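You operate a simulated robot arm through the tools that you are given. There is no shell and no other tool.

Carry out the task below with a simulated two-armed robot. There is one attempt and no reset: what you move stays moved.

Task
Shut the propagator lid and sliders, mist 3 times, soil heat to 20.
Fine: lid and both vent sliders first, then mist; change no other setting.

It is judged by the outcome, as a careful person would: the job done as asked, and still so three seconds after it is handed in. It fails if anything else is knocked over, pushed out of place, dropped, spilled or broken. Lids that push on must go on centred and level and be pressed home; caps that screw on are set level and turned clockwise until they are tight.

Robot
Two 7-joint arms with two-finger parallel grippers on one trunk that stands fixed in place. Base frame: the origin is at the foot of the trunk, x ahead of it, y to its left, z up. Readings come in cm, degrees, newtons and seconds.
The left shoulder is at [2.8, 17.4, 141.1], the right one opposite. With the tool pointing down near the work surface each hand reaches from about 10 to 54 cm from the base axis, measured 20 degrees to its own side. Payload 3.6 kg a hand.
Tool frame (each hand has its own): the origin (TCP) lies between the finger pads and is the grasp point; the fingertips stand 3 cm ahead of it; z points along the fingers, y is the line along which they close. Largest opening 11 cm; finger width 2, thickness 1; the body of the gripper, 4.8 by 11.2 cm, starts 5.5 cm behind the TCP.
Orientation is that of the tool frame in the base frame, as a unit quaternion [x, y, z, w]. With the fingers straight down and closing along the base's y, the tool's x points along the base's -x, its y along +y and its z along -z.

Tools
- The arms move only by the tool send_rows. It takes "left_plan", "right_plan" or both (then of equal length, played together; a hand with none holds still); each is a list of rows, each a list of 3 entries, a list of its own where there are three numbers: the opening, from 0 (shut) to 1 (fully open), then the shift along the tool's x, y, z in cm, then the turn, a rotation vector about the tool's x, y, z in degrees. In form: [[grip, [x, y, z], [wx, wy, wz]], ...]. A call has 1 to 20 rows; each row is the pose to reach, as a shift and turn from the pose commanded when the call began, along the tool's axes at that moment. Rows are played at 5 a second. More than 5 cm and 8.6 degrees between two rows, or a gripper value outside its range, and nothing of the call is played. Where a pose cannot be reached the arm comes as near as it can. A force on the tool above 50 N (or 10 N above the force at the start of the call, whichever is more), or a blocked arm, ends the call early, and 0.2 s more pass. Each finger travels about 15.3 cm/s and halts on what it meets, pressing with about 38 N; the grip force reading is that of the motor and also rises with nothing between the fingers. The clock runs only during rows and for 0.2 s after the last one: add rows that repeat a pose to give the fingers time. It gives the time, the measured TCP pose, the force on the tool (base axes), the opening and the grip force at its end, in the units of the frame above (readings bear some noise), with the torque about the TCP (base axes, N m) and any sound that the robot's microphone picked up.
- Cameras (640 x 400 px; columns grow to the right, rows downward): "scene" is now at [8.74, 5.52, 158.15]; the picture's right is [0.65, -0.76, -0.00], its down [-0.48, -0.41, -0.78] and it looks along [0.59, 0.51, -0.63] (base axes); focal length 306 px, centre (320, 200). "left" rides on the left gripper at [7.3, -1.7, -10.3] in its tool frame; the picture's right is [0.23, 0.97, 0.00], its down [-0.76, 0.18, -0.62] and it looks along [-0.61, 0.14, 0.78] (tool axes); focal length 222 px, centre (320, 200). "right" rides on the right gripper at [7.2, 1.7, -10.3] in its tool frame; the picture's right is [-0.23, 0.97, 0.00], its down [-0.76, -0.18, -0.62] and it looks along [-0.61, -0.14, 0.78] (tool axes); focal length 222 px, centre (320, 200). There is no depth. A picture from a camera that has moved, and an enlarged one, comes with that camera's place and axes in the base frame and with its lens.
- grab_frame(camera): a new picture of that camera. The clock stands still meanwhile.
- move_column(by): slides the trunk up (or, below 0, down) by that many cm; the arms and the scene camera ride with it, the base frame stays. It gives what a move gives, with no picture.
- aim_head(pan, tilt): turns the head with the scene camera to pan (to the left, within 86 degrees either way) and tilt (down, from -29 to 69), counted from straight ahead of the robot. It gives what a move gives.
- enlarge(camera, box): a new picture of the part [left, top, right, bottom] of that camera's present view, enlarged. The clock stands still meanwhile.
- sign_off(): hands the job in; it is judged then, once.

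Nothing tells you positions but the pictures and the camera data. Unless the task says otherwise, let go and move clear before handing in.

The tools are called after ">>>" by a JSON object that holds its "api" and its "payload". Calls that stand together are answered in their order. send_rows: Moves the arms, as the interface text tells. Its arguments: {"type":"object","properties":{"left_plan":{"type":"array","items":{"type":"array"}},"right_plan":{"type":"array","items":{"type":"array"}}},"required":[]} The other tools are called the same way: move_column (by) slides the trunk up or down; aim_head (pan, tilt) turns the head that bears the scene camera; grab_frame (camera) takes a picture; enlarge (camera, box) takes an enlarged picture of a part of a camera's view; sign_off () hands the job in.

At the start:

```text
time: 0.0
left_position: [37.94, 42.49, 138.3]
left_orientation: [0.0, 1.0, -0.001, 0.001]
left_wrist_force: [0.1, -0.6, -0.3]
left_ft_torque: [-0.04, 0.0, 0.0]
left_width: 10.99
left_grasp_force: 0.2
right_position: [40.7, 5.61, 138.03]
right_orientation: [-0.002, 1.0, 0.0, -0.001]
right_wrist_force: [-0.6, 0.3, 0.1]
right_ft_torque: [-0.03, 0.02, 0.01]
right_width: 11.03
right_grasp_force: 0.0
trunk travel left (down, up): [-52.5, 23.8]
head pan, tilt: [40.5, 38.7]
```

scene: 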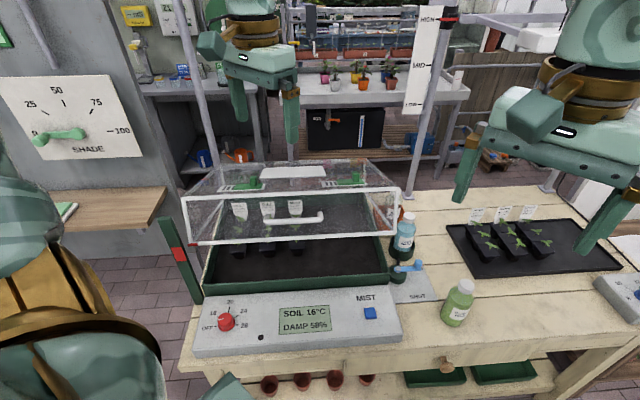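
right: 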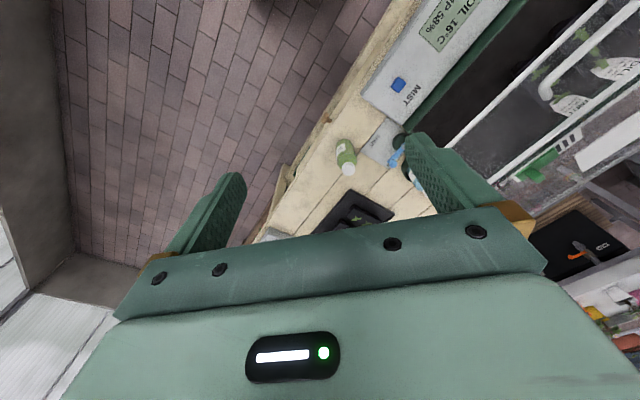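
left: 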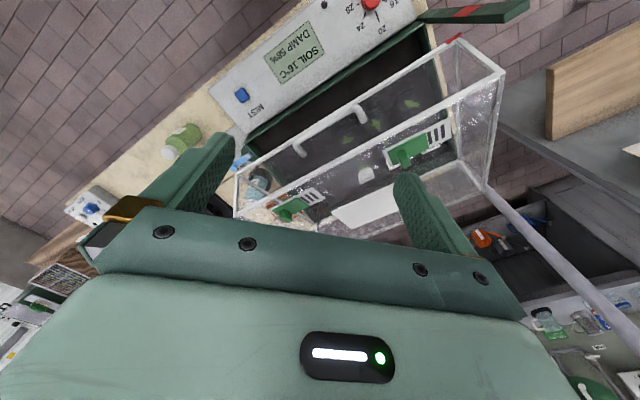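

The propagator sits on the bench ahead-left with its lid propped open, two green vent sliders on the lid top, a red soil-heat knob and a blue mist button on its front panel. I'll look closer before moving anything.

>>> {"api": "enlarge", "payload": {"camera": "scene", "box": [160, 140, 440, 315]}}

>>> {"api": "enlarge", "payload": {"camera": "scene", "box": [180, 270, 420, 400]}}

>>> {"api": "enlarge", "payload": {"camera": "left", "box": [200, 0, 540, 240]}}

>>> {"api": "enlarge", "payload": {"camera": "scene", "box": [0, 0, 220, 180]}}

```text
2.29 times, centred on (300, 228) of scene
camera zoom: at [8.74, 5.52, 158.15], right [0.65, -0.76, 0.0], down [-0.48, -0.41, -0.78], along [0.59, 0.51, -0.63], focal length 698 px, centre (366, 137)
```

zoom: 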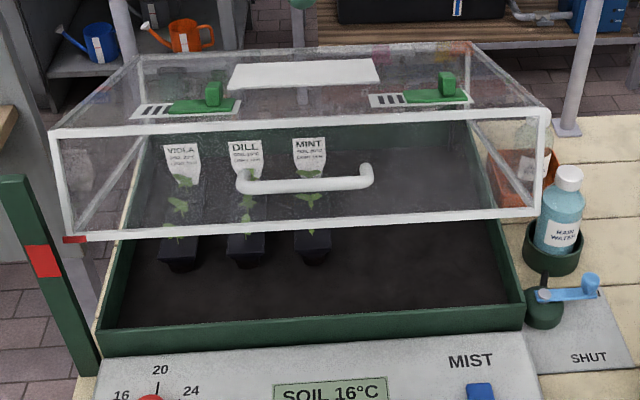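

```text
2.67 times, centred on (300, 335) of scene
camera zoom: at [8.74, 5.52, 158.15], right [0.65, -0.76, 0.0], down [-0.48, -0.41, -0.78], along [0.59, 0.51, -0.63], focal length 815 px, centre (373, -160)
```

zoom: 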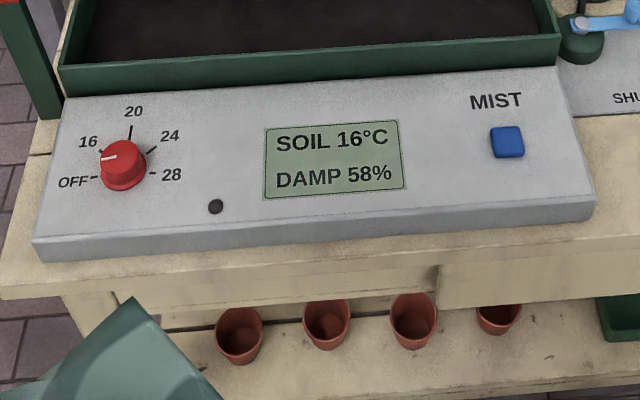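

```text
1.67 times, centred on (370, 120) of left
camera zoom: at [30.75, 40.79, 148.62], right [-0.23, 0.97, 0.0], down [0.76, 0.18, 0.62], along [0.61, 0.14, -0.78], focal length 370 px, centre (237, 333)
```

zoom: 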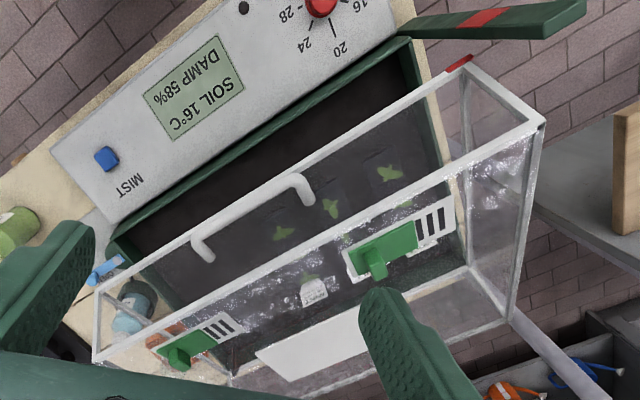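

```text
2.22 times, centred on (110, 90) of scene
camera zoom: at [8.74, 5.52, 158.15], right [0.65, -0.76, 0.0], down [-0.48, -0.41, -0.78], along [0.59, 0.51, -0.63], focal length 679 px, centre (787, 444)
```

zoom: 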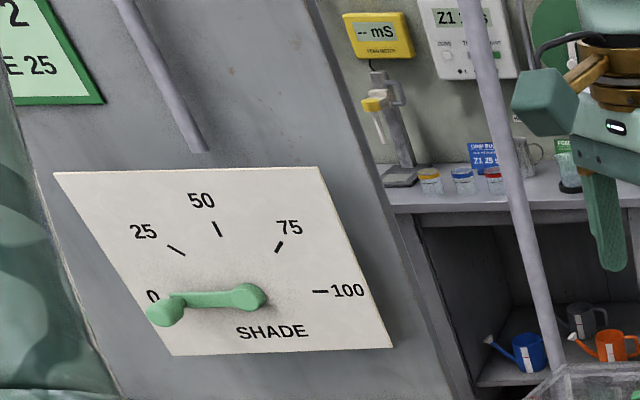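

I see the lid standing open on a rear hinge, with a green upright strip at its left side that could be a stay or catch. I'll gather more views of the lid, hinge and sliders before touching anything.

>>> {"api": "aim_head", "payload": {"pan": 45, "tilt": 45}}

>>> {"api": "grab_frame", "payload": {"camera": "scene"}}

>>> {"api": "enlarge", "payload": {"camera": "scene", "box": [160, 100, 320, 200]}}

>>> {"api": "enlarge", "payload": {"camera": "scene", "box": [300, 100, 460, 200]}}

```text
time: 0.7
left_position: [38.01, 42.45, 138.24]
left_orientation: [0.0, 1.0, 0.0, 0.001]
left_wrist_force: [-0.4, 0.1, -0.1]
left_ft_torque: [0.0, 0.02, 0.0]
left_width: 11.0
left_grasp_force: 0.0
right_position: [40.74, 5.55, 138.05]
right_orientation: [-0.001, 1.0, 0.0, -0.001]
right_wrist_force: [-0.9, 0.3, 0.2]
right_ft_torque: [-0.02, -0.02, -0.01]
right_width: 10.98
right_grasp_force: 0.0
trunk travel left (down, up): [-52.5, 23.8]
head pan, tilt: [45.0, 45.0]
```

```text
taken
camera scene: at [7.97, 5.69, 157.23], right [0.71, -0.71, 0.0], down [-0.5, -0.5, -0.71], along [0.5, 0.5, -0.71], focal length 306 px, centre (320, 200)
```

scene: 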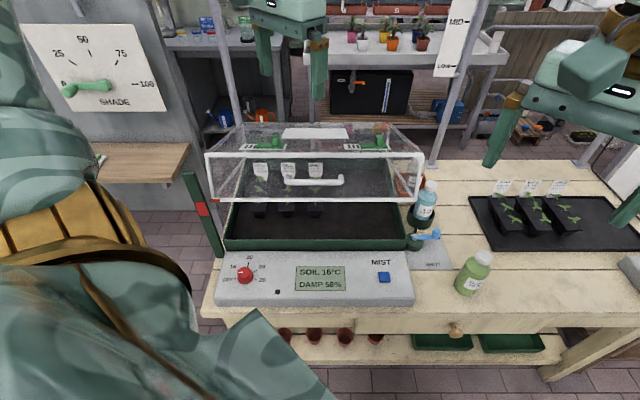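

```text
4.00 times, centred on (240, 150) of scene
camera zoom: at [7.97, 5.69, 157.23], right [0.71, -0.71, 0.0], down [-0.5, -0.5, -0.71], along [0.5, 0.5, -0.71], focal length 1222 px, centre (640, 400)
```

zoom: 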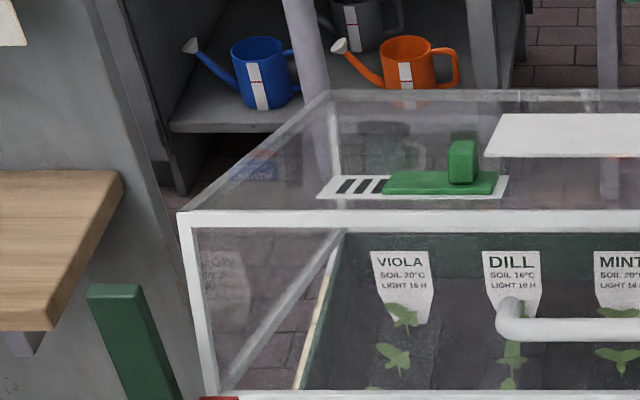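

```text
4.00 times, centred on (380, 150) of scene
camera zoom: at [7.97, 5.69, 157.23], right [0.71, -0.71, 0.0], down [-0.5, -0.5, -0.71], along [0.5, 0.5, -0.71], focal length 1222 px, centre (80, 400)
```

zoom: 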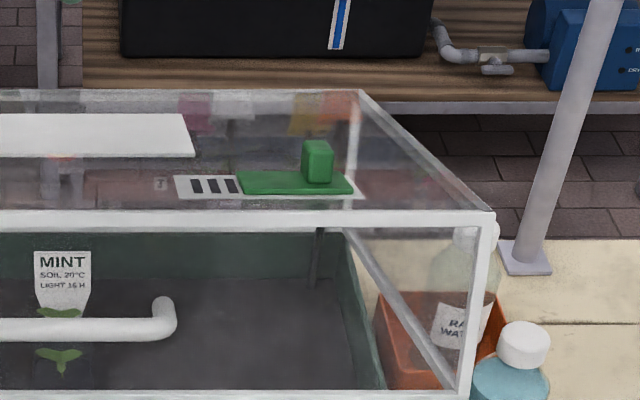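

The vent slots are uncovered to the left of each green slider, so each knob must be slid to the left (as seen from the front). I'll raise the trunk to get a second vantage for triangulating.

>>> {"api": "move_column", "payload": {"by": 22}}

>>> {"api": "grab_frame", "payload": {"camera": "scene"}}

>>> {"api": "grab_frame", "payload": {"camera": "left"}}

>>> {"api": "grab_frame", "payload": {"camera": "right"}}

```text
time: 3.0
left_position: [38.02, 42.59, 160.31]
left_orientation: [0.0, 1.0, 0.0, 0.0]
left_wrist_force: [0.8, 0.7, -0.4]
left_ft_torque: [0.01, -0.01, 0.0]
left_width: 11.01
left_grasp_force: 0.2
right_position: [40.86, 5.59, 160.09]
right_orientation: [-0.001, 1.0, 0.0, 0.0]
right_wrist_force: [-0.1, -0.8, 0.2]
right_ft_torque: [0.03, 0.04, 0.01]
right_width: 11.01
right_grasp_force: 0.1
trunk travel left (down, up): [-74.5, 1.8]
head pan, tilt: [45.0, 45.0]
```

```text
taken
camera scene: at [7.0, 5.69, 179.24], right [0.71, -0.71, 0.0], down [-0.5, -0.5, -0.71], along [0.5, 0.5, -0.71], focal length 306 px, centre (320, 200)
```

scene: 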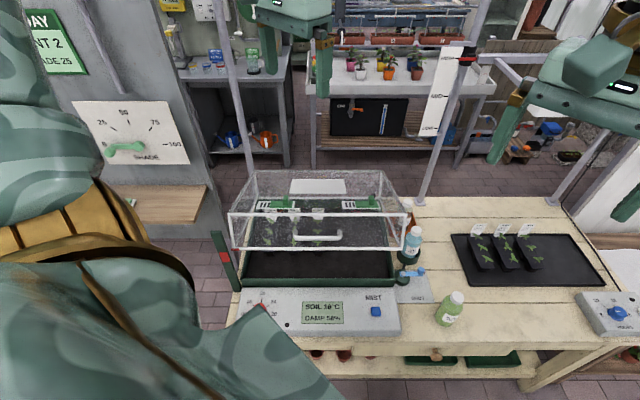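

```text
taken
camera left: at [30.76, 40.8, 170.6], right [-0.23, 0.97, 0.0], down [0.76, 0.18, 0.62], along [0.61, 0.14, -0.78], focal length 222 px, centre (320, 200)
```

left: 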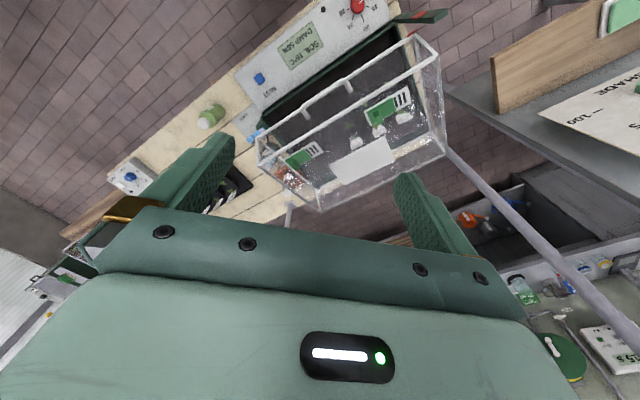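

```text
taken
camera right: at [33.57, 7.2, 170.41], right [0.23, 0.97, 0.0], down [0.76, -0.18, 0.62], along [0.61, -0.14, -0.78], focal length 222 px, centre (320, 200)
```

right: 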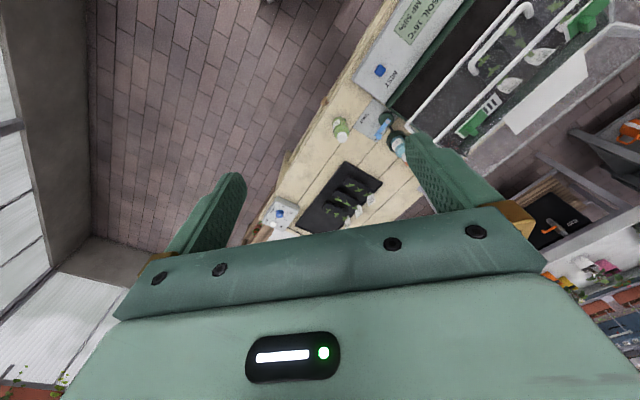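

>>> {"api": "enlarge", "payload": {"camera": "scene", "box": [200, 160, 440, 310]}}

>>> {"api": "enlarge", "payload": {"camera": "left", "box": [220, 0, 480, 220]}}

>>> {"api": "enlarge", "payload": {"camera": "right", "box": [320, 0, 640, 200]}}

```text
2.67 times, centred on (320, 235) of scene
camera zoom: at [7.0, 5.69, 179.24], right [0.71, -0.71, 0.0], down [-0.5, -0.5, -0.71], along [0.5, 0.5, -0.71], focal length 815 px, centre (320, 107)
```

zoom: 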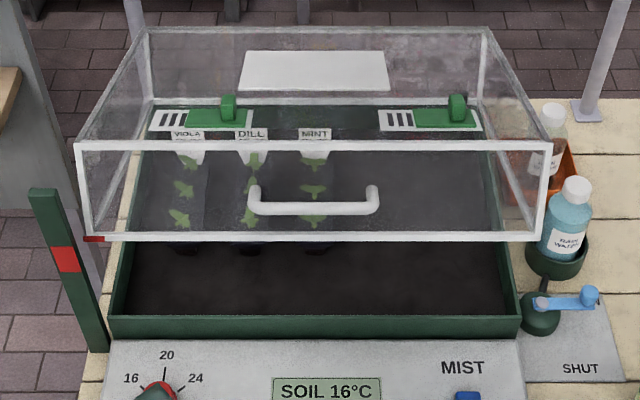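

```text
1.82 times, centred on (350, 110) of left
camera zoom: at [30.76, 40.8, 170.6], right [-0.23, 0.97, 0.0], down [0.76, 0.18, 0.62], along [0.61, 0.14, -0.78], focal length 404 px, centre (266, 364)
```

zoom: 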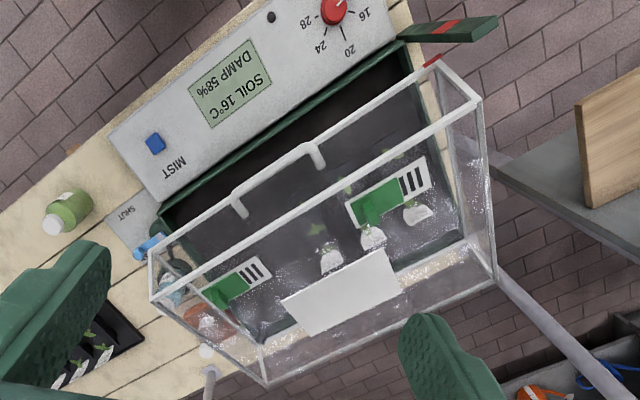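

```text
2.00 times, centred on (480, 100) of right
camera zoom: at [33.57, 7.2, 170.41], right [0.23, 0.97, 0.0], down [0.76, -0.18, 0.62], along [0.61, -0.14, -0.78], focal length 444 px, centre (0, 400)
```

zoom: 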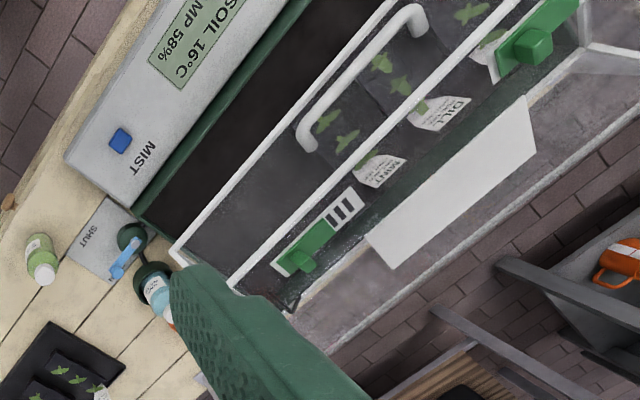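

>>> {"api": "enlarge", "payload": {"camera": "scene", "box": [205, 220, 265, 300]}}

>>> {"api": "enlarge", "payload": {"camera": "left", "box": [380, 0, 460, 60]}}

>>> {"api": "enlarge", "payload": {"camera": "scene", "box": [570, 280, 640, 330]}}

>>> {"api": "enlarge", "payload": {"camera": "scene", "box": [280, 160, 410, 250]}}

```text
5.00 times, centred on (235, 260) of scene
camera zoom: at [7.0, 5.69, 179.24], right [0.71, -0.71, 0.0], down [-0.5, -0.5, -0.71], along [0.5, 0.5, -0.71], focal length 1528 px, centre (745, -100)
```

zoom: 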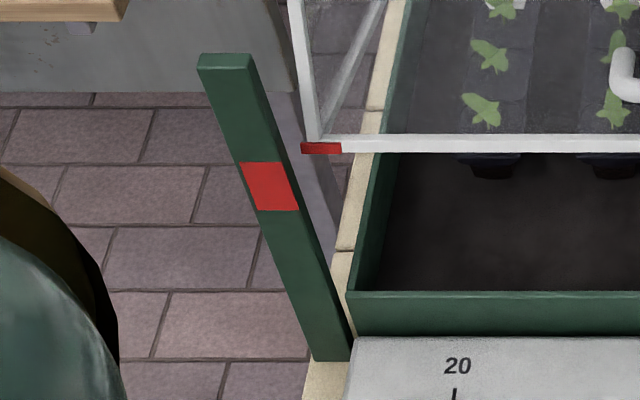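

```text
6.67 times, centred on (420, 30) of left
camera zoom: at [30.76, 40.8, 170.6], right [-0.23, 0.97, 0.0], down [0.76, 0.18, 0.62], along [0.61, 0.14, -0.78], focal length 1481 px, centre (-347, 1333)
```

zoom: 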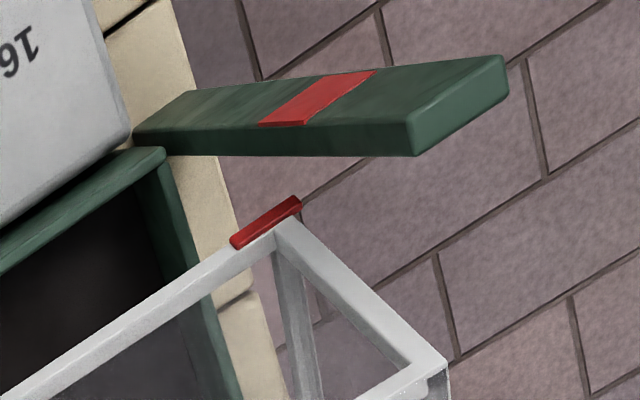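

```text
8.00 times, centred on (605, 305) of scene
camera zoom: at [7.0, 5.69, 179.24], right [0.71, -0.71, 0.0], down [-0.5, -0.5, -0.71], along [0.5, 0.5, -0.71], focal length 2444 px, centre (-1960, -640)
```

zoom: 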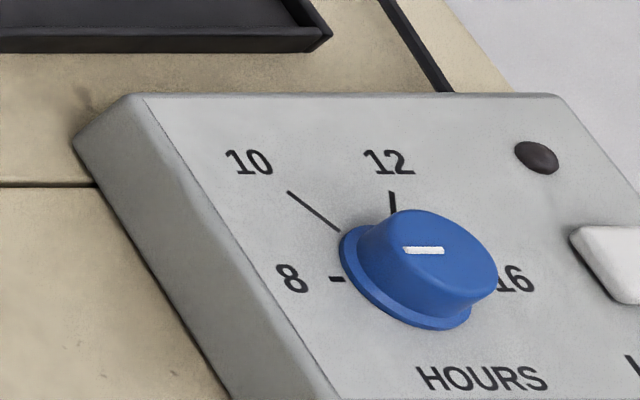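

```text
4.44 times, centred on (345, 205) of scene
camera zoom: at [7.0, 5.69, 179.24], right [0.71, -0.71, 0.0], down [-0.5, -0.5, -0.71], along [0.5, 0.5, -0.71], focal length 1358 px, centre (209, 178)
```

zoom: 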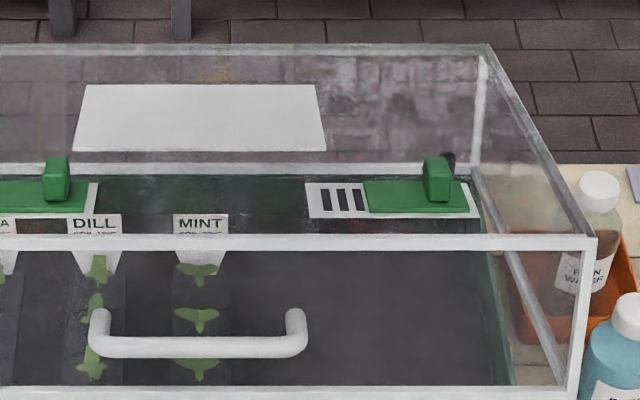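

The lid is hinged at the back and stands open about 20°, its front top edge around z 114 at roughly [48, 48]. The red tab and red band look like only a height mark. I'll lower the trunk, shut the left fingers and hover above the lid's front frame, drawing the right hand aside.

>>> {"api": "move_column", "payload": {"by": -25}}

>>> {"api": "send_rows", "payload": {"left_plan": [[0.5, [-2, 1.5, 1], [0, 0, 0]], [0, [-4, 3, 3], [0, 0, 0]], [0, [-6.5, 5.5, 6], [0, 0, 0]], [0, [-8.9, 8.6, 9], [0, 0, 0]], [0, [-8.9, 8.6, 12], [0, 0, 0]], [0, [-8.9, 8.6, 14], [0, 0, 0]]], "right_plan": [[1, [2, -3, 0], [0, 0, 0]], [1, [4, -6, 0], [0, 0, 0]], [1, [6, -9, 0], [0, 0, 0]], [1, [8, -12, 0], [0, 0, 0]], [1, [10, -15, 0], [0, 0, 0]], [1, [10, -15, 0], [0, 0, 0]]]}}

>>> {"api": "grab_frame", "payload": {"camera": "scene"}}

>>> {"api": "grab_frame", "payload": {"camera": "left"}}

```text
time: 5.6
left_position: [38.1, 42.55, 135.22]
left_orientation: [-0.001, 1.0, 0.001, 0.001]
left_wrist_force: [0.8, 0.5, -1.0]
left_ft_torque: [0.0, 0.04, -0.03]
left_width: 10.97
left_grasp_force: 0.0
right_position: [40.79, 5.69, 135.14]
right_orientation: [0.0, 1.0, 0.0, -0.001]
right_wrist_force: [-1.1, -0.1, 0.0]
right_ft_torque: [0.03, -0.04, 0.01]
right_width: 11.0
right_grasp_force: 0.0
trunk travel left (down, up): [-49.5, 26.8]
head pan, tilt: [45.0, 45.0]
```

```text
time: 7.0
left_position: [46.93, 51.21, 121.06]
left_orientation: [-0.001, 1.0, 0.0, 0.0]
left_wrist_force: [-0.2, 0.5, 0.6]
left_ft_torque: [-0.03, 0.03, 0.0]
left_width: 0.0
left_grasp_force: 37.5
right_position: [30.95, -9.32, 135.08]
right_orientation: [-0.001, 1.0, 0.0, -0.001]
right_wrist_force: [0.3, 0.3, -1.0]
right_ft_torque: [-0.02, 0.02, -0.02]
right_width: 11.0
right_grasp_force: 0.1
trunk travel left (down, up): [-49.5, 26.8]
head pan, tilt: [45.0, 45.0]
```

```text
taken
camera scene: at [8.47, 5.81, 154.2], right [0.71, -0.71, 0.0], down [-0.5, -0.5, -0.71], along [0.5, 0.5, -0.71], focal length 306 px, centre (320, 200)
```

scene: 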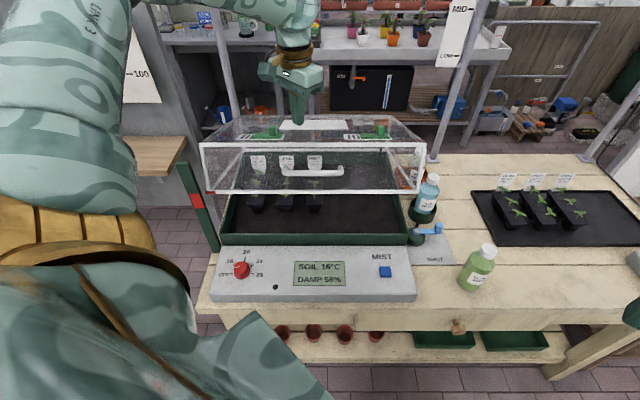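

```text
taken
camera left: at [39.65, 49.58, 131.5], right [-0.23, 0.97, 0.0], down [0.76, 0.18, 0.62], along [0.61, 0.14, -0.78], focal length 222 px, centre (320, 200)
```

left: 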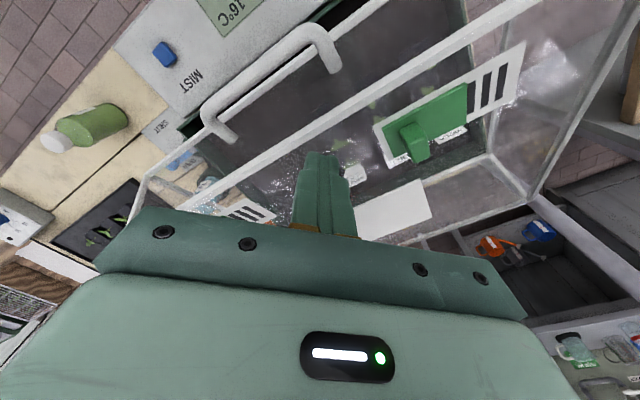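

Left fingers hover just above the lid's front frame as expected, and the projection agrees with my estimate. I'll press down a little along the hinge arc to see how the lid behaves.

>>> {"api": "send_rows", "payload": {"left_plan": [[0, [0, 0, 2], [0, 0, 0]], [0, [0, 0, 3.5], [0, 0, 0]], [0, [0.1, -0.1, 4.3], [0, 0, 0]], [0, [0.4, -0.4, 5.0], [0, 0, 0]], [0, [0.66, -0.66, 5.6], [0, 0, 0]], [0, [1.08, -1.08, 6.4], [0, 0, 0]]]}}

>>> {"api": "grab_frame", "payload": {"camera": "scene"}}

>>> {"api": "grab_frame", "payload": {"camera": "left"}}

```text
time: 8.4
left_position: [45.74, 49.97, 115.03]
left_orientation: [-0.001, 1.0, 0.001, 0.0]
left_wrist_force: [-0.2, -0.9, 0.4]
left_ft_torque: [-0.01, 0.02, 0.01]
left_width: 0.0
left_grasp_force: 37.3
right_position: [30.91, -9.44, 135.15]
right_orientation: [-0.001, 1.0, -0.001, -0.001]
right_wrist_force: [-0.4, 0.7, 0.4]
right_ft_torque: [-0.01, 0.02, 0.0]
right_width: 10.98
right_grasp_force: 0.0
trunk travel left (down, up): [-49.5, 26.8]
head pan, tilt: [45.0, 45.0]
```

```text
taken
camera scene: at [8.33, 5.65, 154.21], right [0.71, -0.71, 0.0], down [-0.5, -0.5, -0.71], along [0.5, 0.5, -0.71], focal length 306 px, centre (320, 200)
```

scene: 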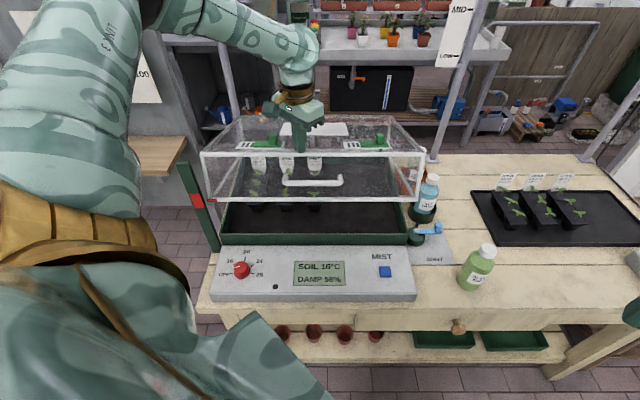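

```text
taken
camera left: at [38.55, 48.25, 125.29], right [-0.23, 0.97, 0.0], down [0.76, 0.18, 0.62], along [0.61, 0.14, -0.78], focal length 222 px, centre (320, 200)
```

left: 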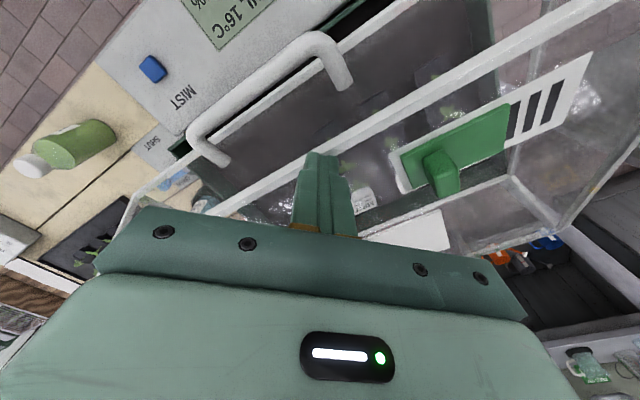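

The lid followed the fingertips with hardly any force and the red tab has come down. I'll hold still a moment to see whether it stays put or sinks by itself.

>>> {"api": "send_rows", "payload": {"left_plan": [[0, [0, 0, 0], [0, 0, 0]], [0, [0, 0, 0], [0, 0, 0]]]}}

>>> {"api": "enlarge", "payload": {"camera": "scene", "box": [170, 110, 450, 285]}}

```text
time: 9.0
left_position: [46.0, 49.92, 114.89]
left_orientation: [-0.001, 1.0, 0.0, 0.0]
left_wrist_force: [-0.1, 1.0, -0.4]
left_ft_torque: [0.01, 0.01, -0.03]
left_width: 0.03
left_grasp_force: 37.2
right_position: [30.86, -9.4, 135.15]
right_orientation: [-0.001, 1.0, 0.0, -0.001]
right_wrist_force: [-0.5, -0.6, -0.3]
right_ft_torque: [0.01, 0.0, -0.03]
right_width: 11.01
right_grasp_force: 0.0
trunk travel left (down, up): [-49.5, 26.8]
head pan, tilt: [45.0, 45.0]
```

```text
2.29 times, centred on (310, 198) of scene
camera zoom: at [8.38, 5.68, 154.21], right [0.71, -0.71, 0.0], down [-0.5, -0.5, -0.71], along [0.5, 0.5, -0.71], focal length 698 px, centre (343, 206)
```

zoom: 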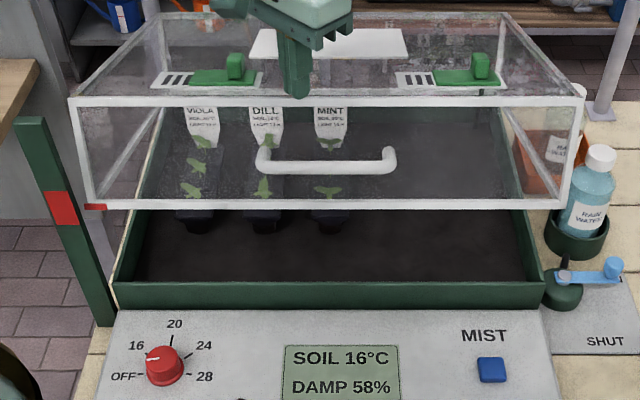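

The lid stays where it is left, but the red band suggests its stay may let go lower down, so I'd rather guide it by its handle than push it. I'll lift off, turn the hand 45° so the fingers close across the handle bar, and hover above it with a narrow opening.

>>> {"api": "send_rows", "payload": {"left_plan": [[0, [0, 0, -4], [0, 0, 0]], [0, [0, 0, -8], [0, 0, 0]], [0.1, [0.6, -2.1, -8], [0, 0, 8]], [0.26, [1.2, -4.2, -8], [0, 0, 16]], [0.26, [1.83, -6.25, -8], [0, 0, 24]], [0.26, [1.83, -6.25, -8], [0, 0, 32]], [0.26, [1.83, -6.25, -8], [0, 0, 40]], [0.26, [1.83, -6.25, -8], [0, 0, 45]], [0.26, [1.83, -6.25, -6], [0, 0, 45]], [0.26, [1.83, -6.25, -4], [0, 0, 45]]]}}

>>> {"api": "grab_frame", "payload": {"camera": "scene"}}

>>> {"api": "grab_frame", "payload": {"camera": "left"}}

>>> {"api": "enlarge", "payload": {"camera": "scene", "box": [200, 110, 440, 260]}}

```text
time: 11.2
left_position: [43.9, 43.84, 118.84]
left_orientation: [0.383, 0.924, -0.001, 0.0]
left_wrist_force: [0.3, -0.3, 0.0]
left_ft_torque: [-0.01, -0.01, 0.01]
left_width: 2.88
left_grasp_force: 0.0
right_position: [30.85, -9.47, 135.3]
right_orientation: [-0.001, 1.0, 0.0, -0.001]
right_wrist_force: [-0.1, -1.1, 0.3]
right_ft_torque: [-0.01, -0.01, 0.02]
right_width: 11.0
right_grasp_force: 0.1
trunk travel left (down, up): [-49.5, 26.8]
head pan, tilt: [45.0, 45.0]
```

```text
taken
camera scene: at [8.4, 5.68, 154.21], right [0.71, -0.71, 0.0], down [-0.5, -0.5, -0.71], along [0.5, 0.5, -0.71], focal length 306 px, centre (320, 200)
```

scene: 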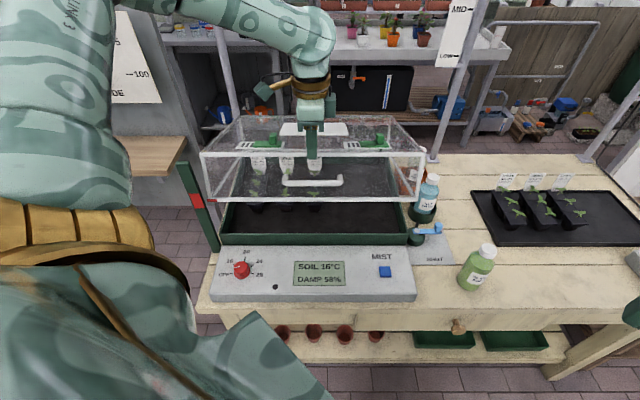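

```text
taken
camera left: at [37.55, 47.72, 129.16], right [0.53, 0.85, 0.0], down [0.66, -0.41, 0.62], along [0.53, -0.33, -0.78], focal length 222 px, centre (320, 200)
```

left: 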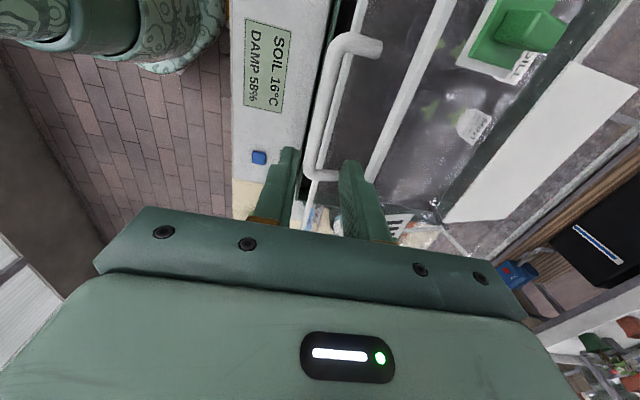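

```text
2.67 times, centred on (320, 185) of scene
camera zoom: at [8.4, 5.68, 154.21], right [0.71, -0.71, 0.0], down [-0.5, -0.5, -0.71], along [0.5, 0.5, -0.71], focal length 815 px, centre (320, 240)
```

zoom: 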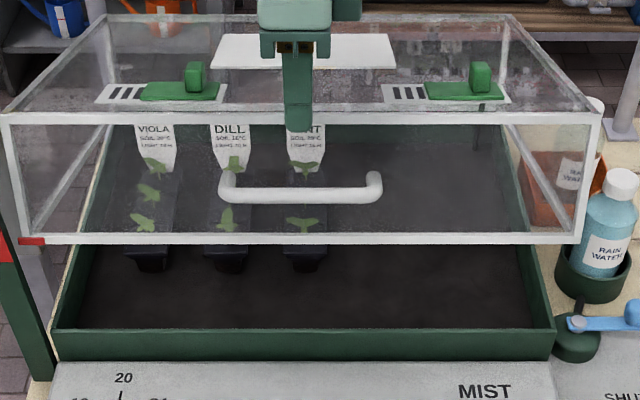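

The handle bar projects at about u 0.4, v 62.1, z 107.5, right between the fingers. I'll narrow the opening and descend to just above the bar, then check again.

>>> {"api": "send_rows", "payload": {"left_plan": [[0.21, [0, 0, 2], [0, 0, 0]], [0.21, [0, 0, 4], [0, 0, 0]], [0.21, [0, 0, 6], [0, 0, 0]], [0.21, [0, 0, 6], [0, 0, 0]]]}}

>>> {"api": "enlarge", "payload": {"camera": "left", "box": [220, 40, 460, 240]}}

>>> {"api": "enlarge", "payload": {"camera": "scene", "box": [240, 110, 400, 210]}}

```text
time: 12.2
left_position: [44.01, 43.8, 112.95]
left_orientation: [0.382, 0.924, 0.0, 0.0]
left_wrist_force: [0.1, -0.1, 0.1]
left_ft_torque: [0.0, 0.0, 0.01]
left_width: 2.28
left_grasp_force: 0.2
right_position: [30.9, -9.48, 135.12]
right_orientation: [-0.001, 1.0, 0.0, -0.001]
right_wrist_force: [-0.3, -0.3, 0.1]
right_ft_torque: [-0.02, 0.01, 0.0]
right_width: 11.01
right_grasp_force: 0.1
trunk travel left (down, up): [-49.5, 26.8]
head pan, tilt: [45.0, 45.0]
```

```text
2.00 times, centred on (340, 140) of left
camera zoom: at [37.59, 47.67, 123.23], right [0.53, 0.85, 0.0], down [0.66, -0.41, 0.62], along [0.53, -0.33, -0.78], focal length 444 px, centre (280, 320)
```

zoom: 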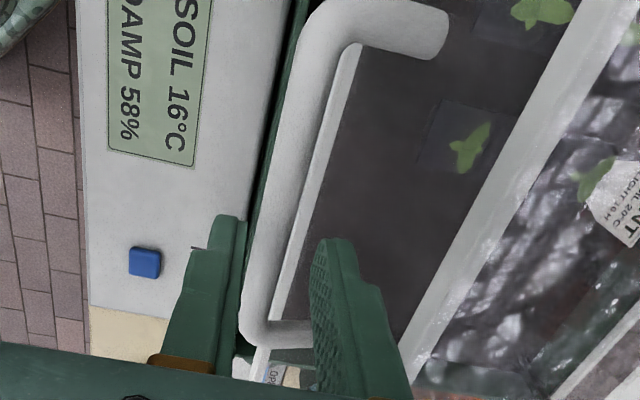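

```text
4.00 times, centred on (320, 160) of scene
camera zoom: at [8.36, 5.67, 154.21], right [0.71, -0.71, 0.0], down [-0.5, -0.5, -0.71], along [0.5, 0.5, -0.71], focal length 1222 px, centre (320, 360)
```

zoom: 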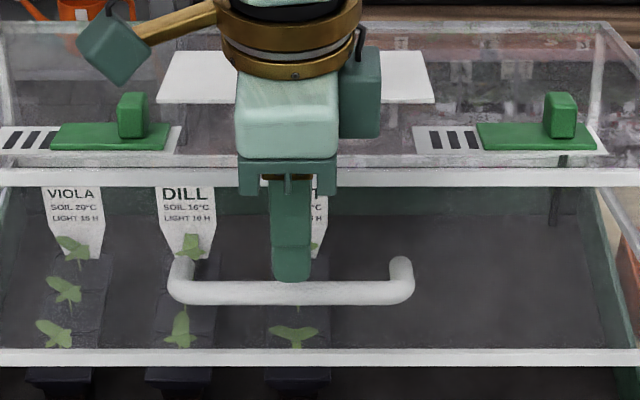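

The bar runs centrally between the two fingertips, so I'll lower onto it and close the grip.

>>> {"api": "send_rows", "payload": {"left_plan": [[0.21, [0, 0, 1], [0, 0, 0]], [0.21, [0, 0, 2], [0, 0, 0]], [0.21, [0, 0, 3], [0, 0, 0]], [0.21, [0, 0, 3.9], [0, 0, 0]], [0.21, [0, 0, 3.9], [0, 0, 0]]]}}

>>> {"api": "enlarge", "payload": {"camera": "left", "box": [220, 40, 460, 240]}}

>>> {"api": "enlarge", "payload": {"camera": "scene", "box": [240, 110, 400, 210]}}

```text
time: 13.4
left_position: [43.96, 43.75, 109.1]
left_orientation: [0.381, 0.924, -0.001, -0.001]
left_wrist_force: [0.4, -0.7, 0.3]
left_ft_torque: [0.01, 0.0, -0.03]
left_width: 2.33
left_grasp_force: 0.1
right_position: [30.85, -9.42, 135.19]
right_orientation: [-0.002, 1.0, 0.0, -0.001]
right_wrist_force: [0.2, -0.2, 0.1]
right_ft_torque: [-0.04, 0.01, -0.01]
right_width: 11.0
right_grasp_force: 0.2
trunk travel left (down, up): [-49.5, 26.8]
head pan, tilt: [45.0, 45.0]
```

```text
2.00 times, centred on (340, 140) of left
camera zoom: at [37.64, 47.62, 119.42], right [0.53, 0.85, 0.0], down [0.66, -0.41, 0.62], along [0.53, -0.33, -0.78], focal length 444 px, centre (280, 320)
```

zoom: 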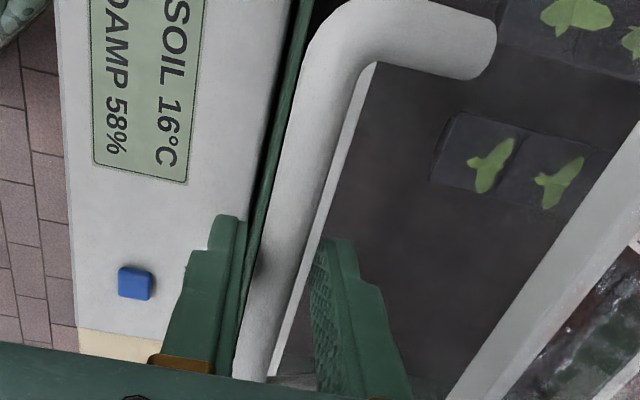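

```text
4.00 times, centred on (320, 160) of scene
camera zoom: at [8.35, 5.67, 154.21], right [0.71, -0.71, 0.0], down [-0.5, -0.5, -0.71], along [0.5, 0.5, -0.71], focal length 1222 px, centre (320, 360)
```

zoom: 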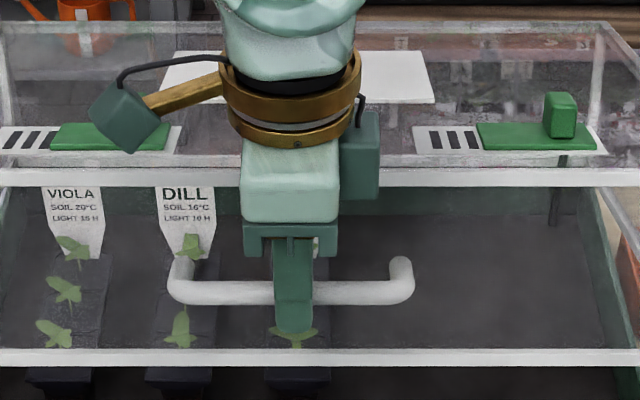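

>>> {"api": "send_rows", "payload": {"left_plan": [[0.1, [0, 0, 0], [0, 0, 0]], [0.0, [0, 0, 0], [0, 0, 0]], [0.0, [0, 0, 0], [0, 0, 0]]]}}

>>> {"api": "enlarge", "payload": {"camera": "scene", "box": [200, 110, 440, 260]}}

```text
time: 14.2
left_position: [44.03, 43.67, 109.09]
left_orientation: [0.382, 0.924, 0.0, 0.0]
left_wrist_force: [-0.6, -0.5, -1.7]
left_ft_torque: [0.04, 0.08, 0.47]
left_width: 1.37
left_grasp_force: 45.1
right_position: [30.94, -9.43, 135.12]
right_orientation: [-0.001, 1.0, 0.0, 0.0]
right_wrist_force: [0.3, 0.3, -0.1]
right_ft_torque: [-0.02, -0.02, 0.02]
right_width: 10.98
right_grasp_force: 0.1
trunk travel left (down, up): [-49.5, 26.8]
head pan, tilt: [45.0, 45.0]
```

```text
2.67 times, centred on (320, 185) of scene
camera zoom: at [8.38, 5.68, 154.21], right [0.71, -0.71, 0.0], down [-0.5, -0.5, -0.71], along [0.5, 0.5, -0.71], focal length 815 px, centre (320, 240)
```

zoom: 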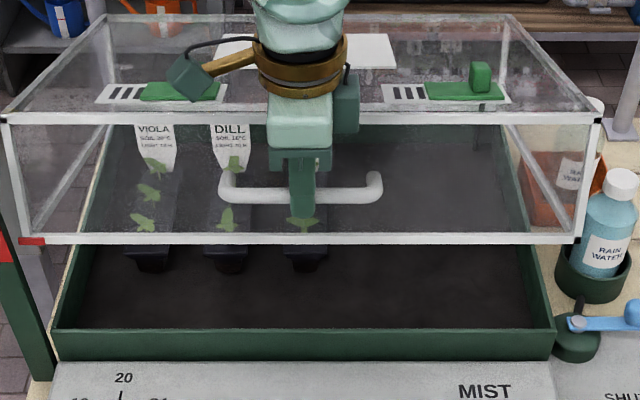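

The bar is gripped (1.4 cm wide). I'll lower the lid along the hinge arc, turning the hand with it, checking force part way.

>>> {"api": "send_rows", "payload": {"left_plan": [[0, [0, -0.33, 0.67], [-1, 0, 0]], [0, [0, -0.65, 1.34], [-2, 0, 0]], [0, [0, -0.96, 2.03], [-3, 0, 0]], [0, [0, -1.27, 2.72], [-4, 0, 0]], [0, [0, -1.55, 3.42], [-5, 0, 0]], [0, [0, -1.83, 4.12], [-6, 0, 0]], [0, [0, -1.83, 4.12], [-6, 0, 0]]]}}

>>> {"api": "enlarge", "payload": {"camera": "scene", "box": [180, 110, 440, 270]}}

```text
time: 15.8
left_position: [42.6, 42.38, 104.89]
left_orientation: [0.381, 0.923, 0.049, 0.02]
left_wrist_force: [-4.4, -3.3, 1.6]
left_ft_torque: [-0.34, -0.26, 0.38]
left_width: 1.37
left_grasp_force: 44.5
right_position: [30.72, -9.46, 135.09]
right_orientation: [-0.001, 1.0, 0.0, 0.0]
right_wrist_force: [-0.5, -0.1, 0.0]
right_ft_torque: [-0.01, 0.04, -0.02]
right_width: 10.95
right_grasp_force: 0.0
trunk travel left (down, up): [-49.5, 26.8]
head pan, tilt: [45.0, 45.0]
```

```text
2.46 times, centred on (310, 190) of scene
camera zoom: at [8.27, 5.6, 154.22], right [0.71, -0.71, 0.0], down [-0.5, -0.5, -0.71], along [0.5, 0.5, -0.71], focal length 752 px, centre (345, 225)
```

zoom: 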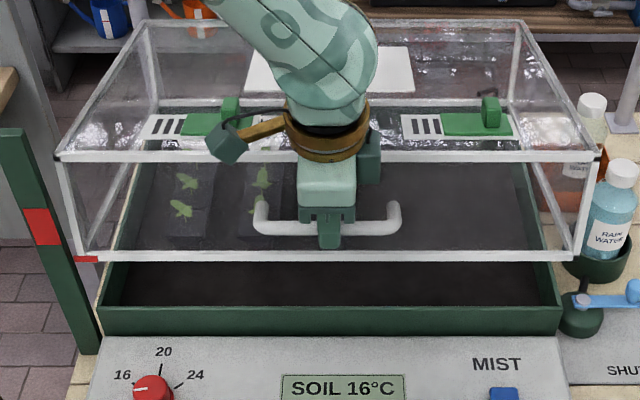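

Forces are small and the lid is coming down level. I continue along the arc.

>>> {"api": "send_rows", "payload": {"left_plan": [[0, [0, -0.33, 0.68], [-1, 0, 0]], [0, [0, -0.665, 1.358], [-2, 0, 0]], [0, [0, -0.97, 2.04], [-3, 0, 0]], [0, [0, -1.272, 2.732], [-4, 0, 0]], [0, [0, -1.56, 3.43], [-5, 0, 0]], [0, [0, -1.842, 4.13], [-6, 0, 0]], [0, [0, -2.1, 4.83], [-7, 0, 0]], [0, [0, -2.352, 5.544], [-8, 0, 0]], [0, [0, -2.352, 5.544], [-8, 0, 0]]]}}

>>> {"api": "enlarge", "payload": {"camera": "scene", "box": [180, 130, 440, 290]}}

>>> {"api": "grab_frame", "payload": {"camera": "left"}}

```text
time: 17.8
left_position: [41.42, 41.18, 99.61]
left_orientation: [0.379, 0.917, 0.112, 0.048]
left_wrist_force: [-3.6, -15.2, 2.3]
left_ft_torque: [-0.18, 0.11, 0.43]
left_width: 1.34
left_grasp_force: 44.3
left hand out of reach, approached as far as the arm can: row 8, 9
right_position: [30.89, -9.77, 135.13]
right_orientation: [0.0, 1.0, 0.001, 0.0]
right_wrist_force: [-0.1, 0.8, -0.3]
right_ft_torque: [-0.03, -0.02, 0.04]
right_width: 11.01
right_grasp_force: 0.1
trunk travel left (down, up): [-49.5, 26.8]
head pan, tilt: [45.0, 45.0]
```

```text
2.46 times, centred on (310, 210) of scene
camera zoom: at [8.29, 5.38, 154.22], right [0.71, -0.71, 0.0], down [-0.5, -0.5, -0.71], along [0.5, 0.5, -0.71], focal length 752 px, centre (345, 175)
```

zoom: 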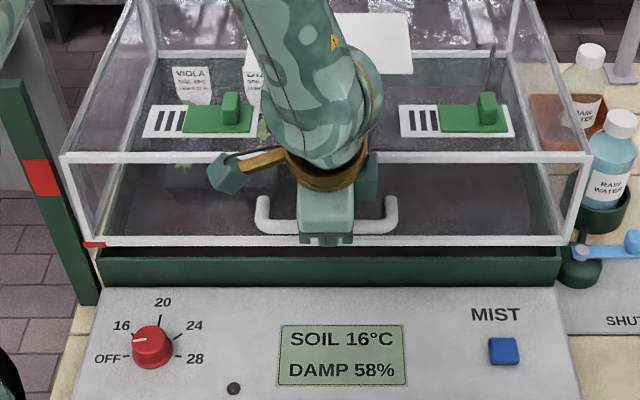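

```text
taken
camera left: at [33.29, 43.27, 109.31], right [0.51, 0.83, 0.24], down [0.55, -0.52, 0.65], along [0.66, -0.2, -0.72], focal length 222 px, centre (320, 200)
```

left: 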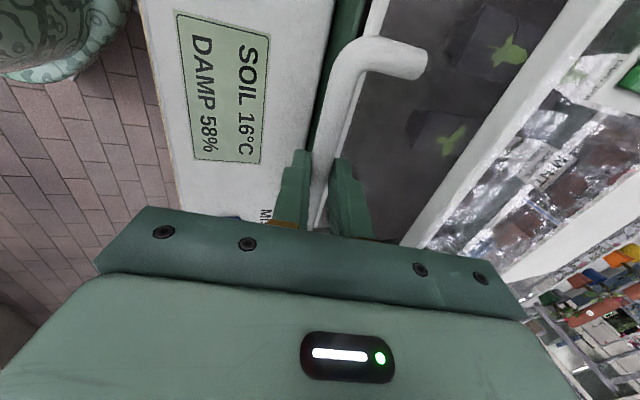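

The lid is within about 4° of shut; the arm has hit a reach limit for the tilt. The remaining travel is nearly straight down, so I'll lower the trunk a little with the handle still gripped.

>>> {"api": "move_column", "payload": {"by": -1.5}}

>>> {"api": "enlarge", "payload": {"camera": "scene", "box": [180, 130, 440, 290]}}

```text
time: 18.4
left_position: [41.23, 40.99, 98.24]
left_orientation: [0.379, 0.918, 0.113, 0.045]
left_wrist_force: [-10.5, -25.7, 1.6]
left_ft_torque: [-0.41, 0.49, 0.52]
left_width: 1.38
left_grasp_force: 45.2
right_position: [30.66, -9.89, 133.49]
right_orientation: [0.0, 1.0, 0.002, 0.0]
right_wrist_force: [-0.2, 0.4, -0.7]
right_ft_torque: [0.03, -0.01, -0.02]
right_width: 10.99
right_grasp_force: 0.1
trunk travel left (down, up): [-48.0, 28.3]
head pan, tilt: [45.0, 45.0]
```

```text
2.46 times, centred on (310, 210) of scene
camera zoom: at [8.42, 5.2, 152.73], right [0.71, -0.71, 0.0], down [-0.5, -0.5, -0.71], along [0.5, 0.5, -0.71], focal length 752 px, centre (345, 175)
```

zoom: 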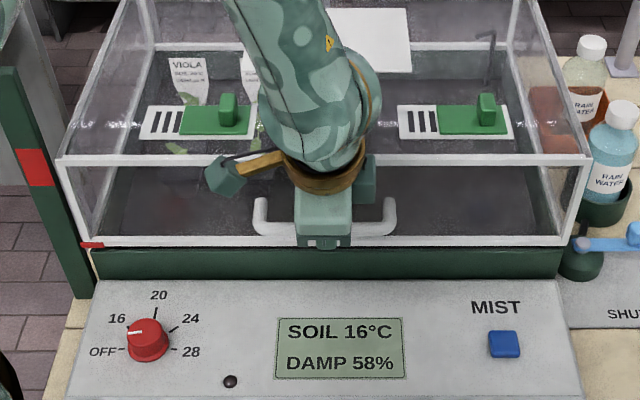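

The lid is about 1 cm from shut; side load is building because my arc runs slightly too far back. I'll ease the hand toward the robot to relieve that.

>>> {"api": "send_rows", "payload": {"left_plan": [[0, [-0.1, -0.3, -0.07], [0, 0, 0]], [0, [-0.25, -0.6, -0.15], [0, 0, 0]], [0, [-0.25, -0.6, -0.15], [0, 0, 0]]]}}

>>> {"api": "enlarge", "payload": {"camera": "scene", "box": [180, 130, 440, 290]}}

```text
time: 19.2
left_position: [41.18, 40.95, 98.2]
left_orientation: [0.379, 0.917, 0.115, 0.047]
left_wrist_force: [2.1, -4.8, -0.5]
left_ft_torque: [-0.5, -0.79, 0.24]
left_width: 1.36
left_grasp_force: 45.2
right_position: [30.77, -9.46, 133.51]
right_orientation: [0.0, 1.0, 0.0, -0.001]
right_wrist_force: [-0.5, -1.5, -1.1]
right_ft_torque: [0.02, 0.0, -0.01]
right_width: 10.98
right_grasp_force: 0.1
trunk travel left (down, up): [-48.0, 28.3]
head pan, tilt: [45.0, 45.0]
```

```text
2.46 times, centred on (310, 210) of scene
camera zoom: at [8.65, 5.62, 152.7], right [0.71, -0.71, 0.0], down [-0.5, -0.5, -0.71], along [0.5, 0.5, -0.71], focal length 752 px, centre (345, 175)
```

zoom: 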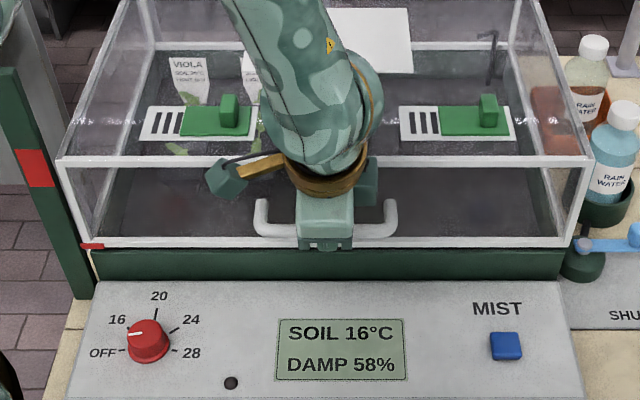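

>>> {"api": "send_rows", "payload": {"left_plan": [[0, [0, -0.218, 0.461], [0, 0, 0]], [0, [0, -0.436, 0.922], [0, 0, 0]], [0, [0, -0.654, 1.383], [0, 0, 0]], [0, [0, -0.654, 1.383], [0, 0, 0]]]}}

>>> {"api": "enlarge", "payload": {"camera": "scene", "box": [180, 130, 440, 290]}}

```text
time: 20.2
left_position: [41.14, 40.83, 97.74]
left_orientation: [0.38, 0.917, 0.113, 0.045]
left_wrist_force: [19.1, 7.5, -4.6]
left_ft_torque: [0.51, -0.12, 0.53]
left_width: 1.39
left_grasp_force: 45.5
left hand out of reach, approached as far as the arm can: row 2, 3, 4
right_position: [31.01, -9.39, 133.39]
right_orientation: [0.0, 1.0, 0.0, -0.002]
right_wrist_force: [-0.4, 0.5, 0.1]
right_ft_torque: [-0.04, -0.03, -0.01]
right_width: 10.97
right_grasp_force: 0.1
trunk travel left (down, up): [-48.0, 28.3]
head pan, tilt: [45.0, 45.0]
```

```text
2.46 times, centred on (310, 210) of scene
camera zoom: at [8.99, 5.83, 152.67], right [0.71, -0.71, 0.0], down [-0.5, -0.5, -0.71], along [0.5, 0.5, -0.71], focal length 752 px, centre (345, 175)
```

zoom: 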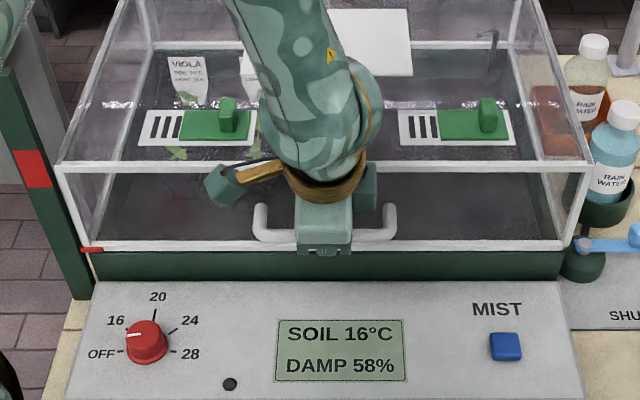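

>>> {"api": "move_column", "payload": {"by": -0.7}}

>>> {"api": "enlarge", "payload": {"camera": "scene", "box": [180, 130, 440, 290]}}

```text
time: 20.8
left_position: [41.01, 40.7, 97.13]
left_orientation: [0.379, 0.917, 0.114, 0.049]
left_wrist_force: [20.1, 12.4, 23.6]
left_ft_torque: [1.03, 0.32, 0.64]
left_width: 1.37
left_grasp_force: 44.9
right_position: [30.9, -9.45, 132.83]
right_orientation: [-0.001, 1.0, 0.0, 0.0]
right_wrist_force: [0.7, 0.1, -0.2]
right_ft_torque: [-0.01, 0.04, -0.01]
right_width: 11.02
right_grasp_force: 0.1
trunk travel left (down, up): [-47.3, 29.0]
head pan, tilt: [45.0, 45.0]
```

```text
2.46 times, centred on (310, 210) of scene
camera zoom: at [8.91, 5.75, 152.02], right [0.71, -0.71, 0.0], down [-0.5, -0.5, -0.71], along [0.5, 0.5, -0.71], focal length 752 px, centre (345, 175)
```

zoom: 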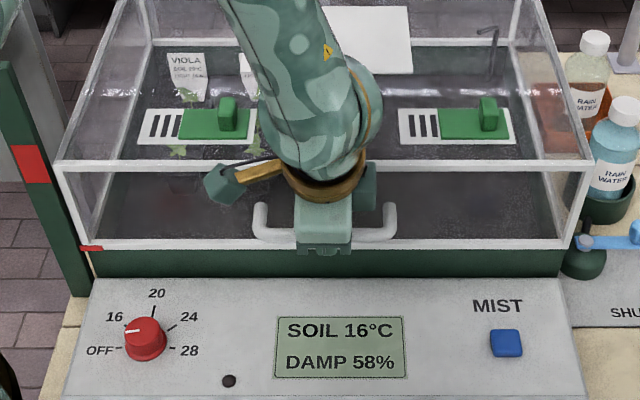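

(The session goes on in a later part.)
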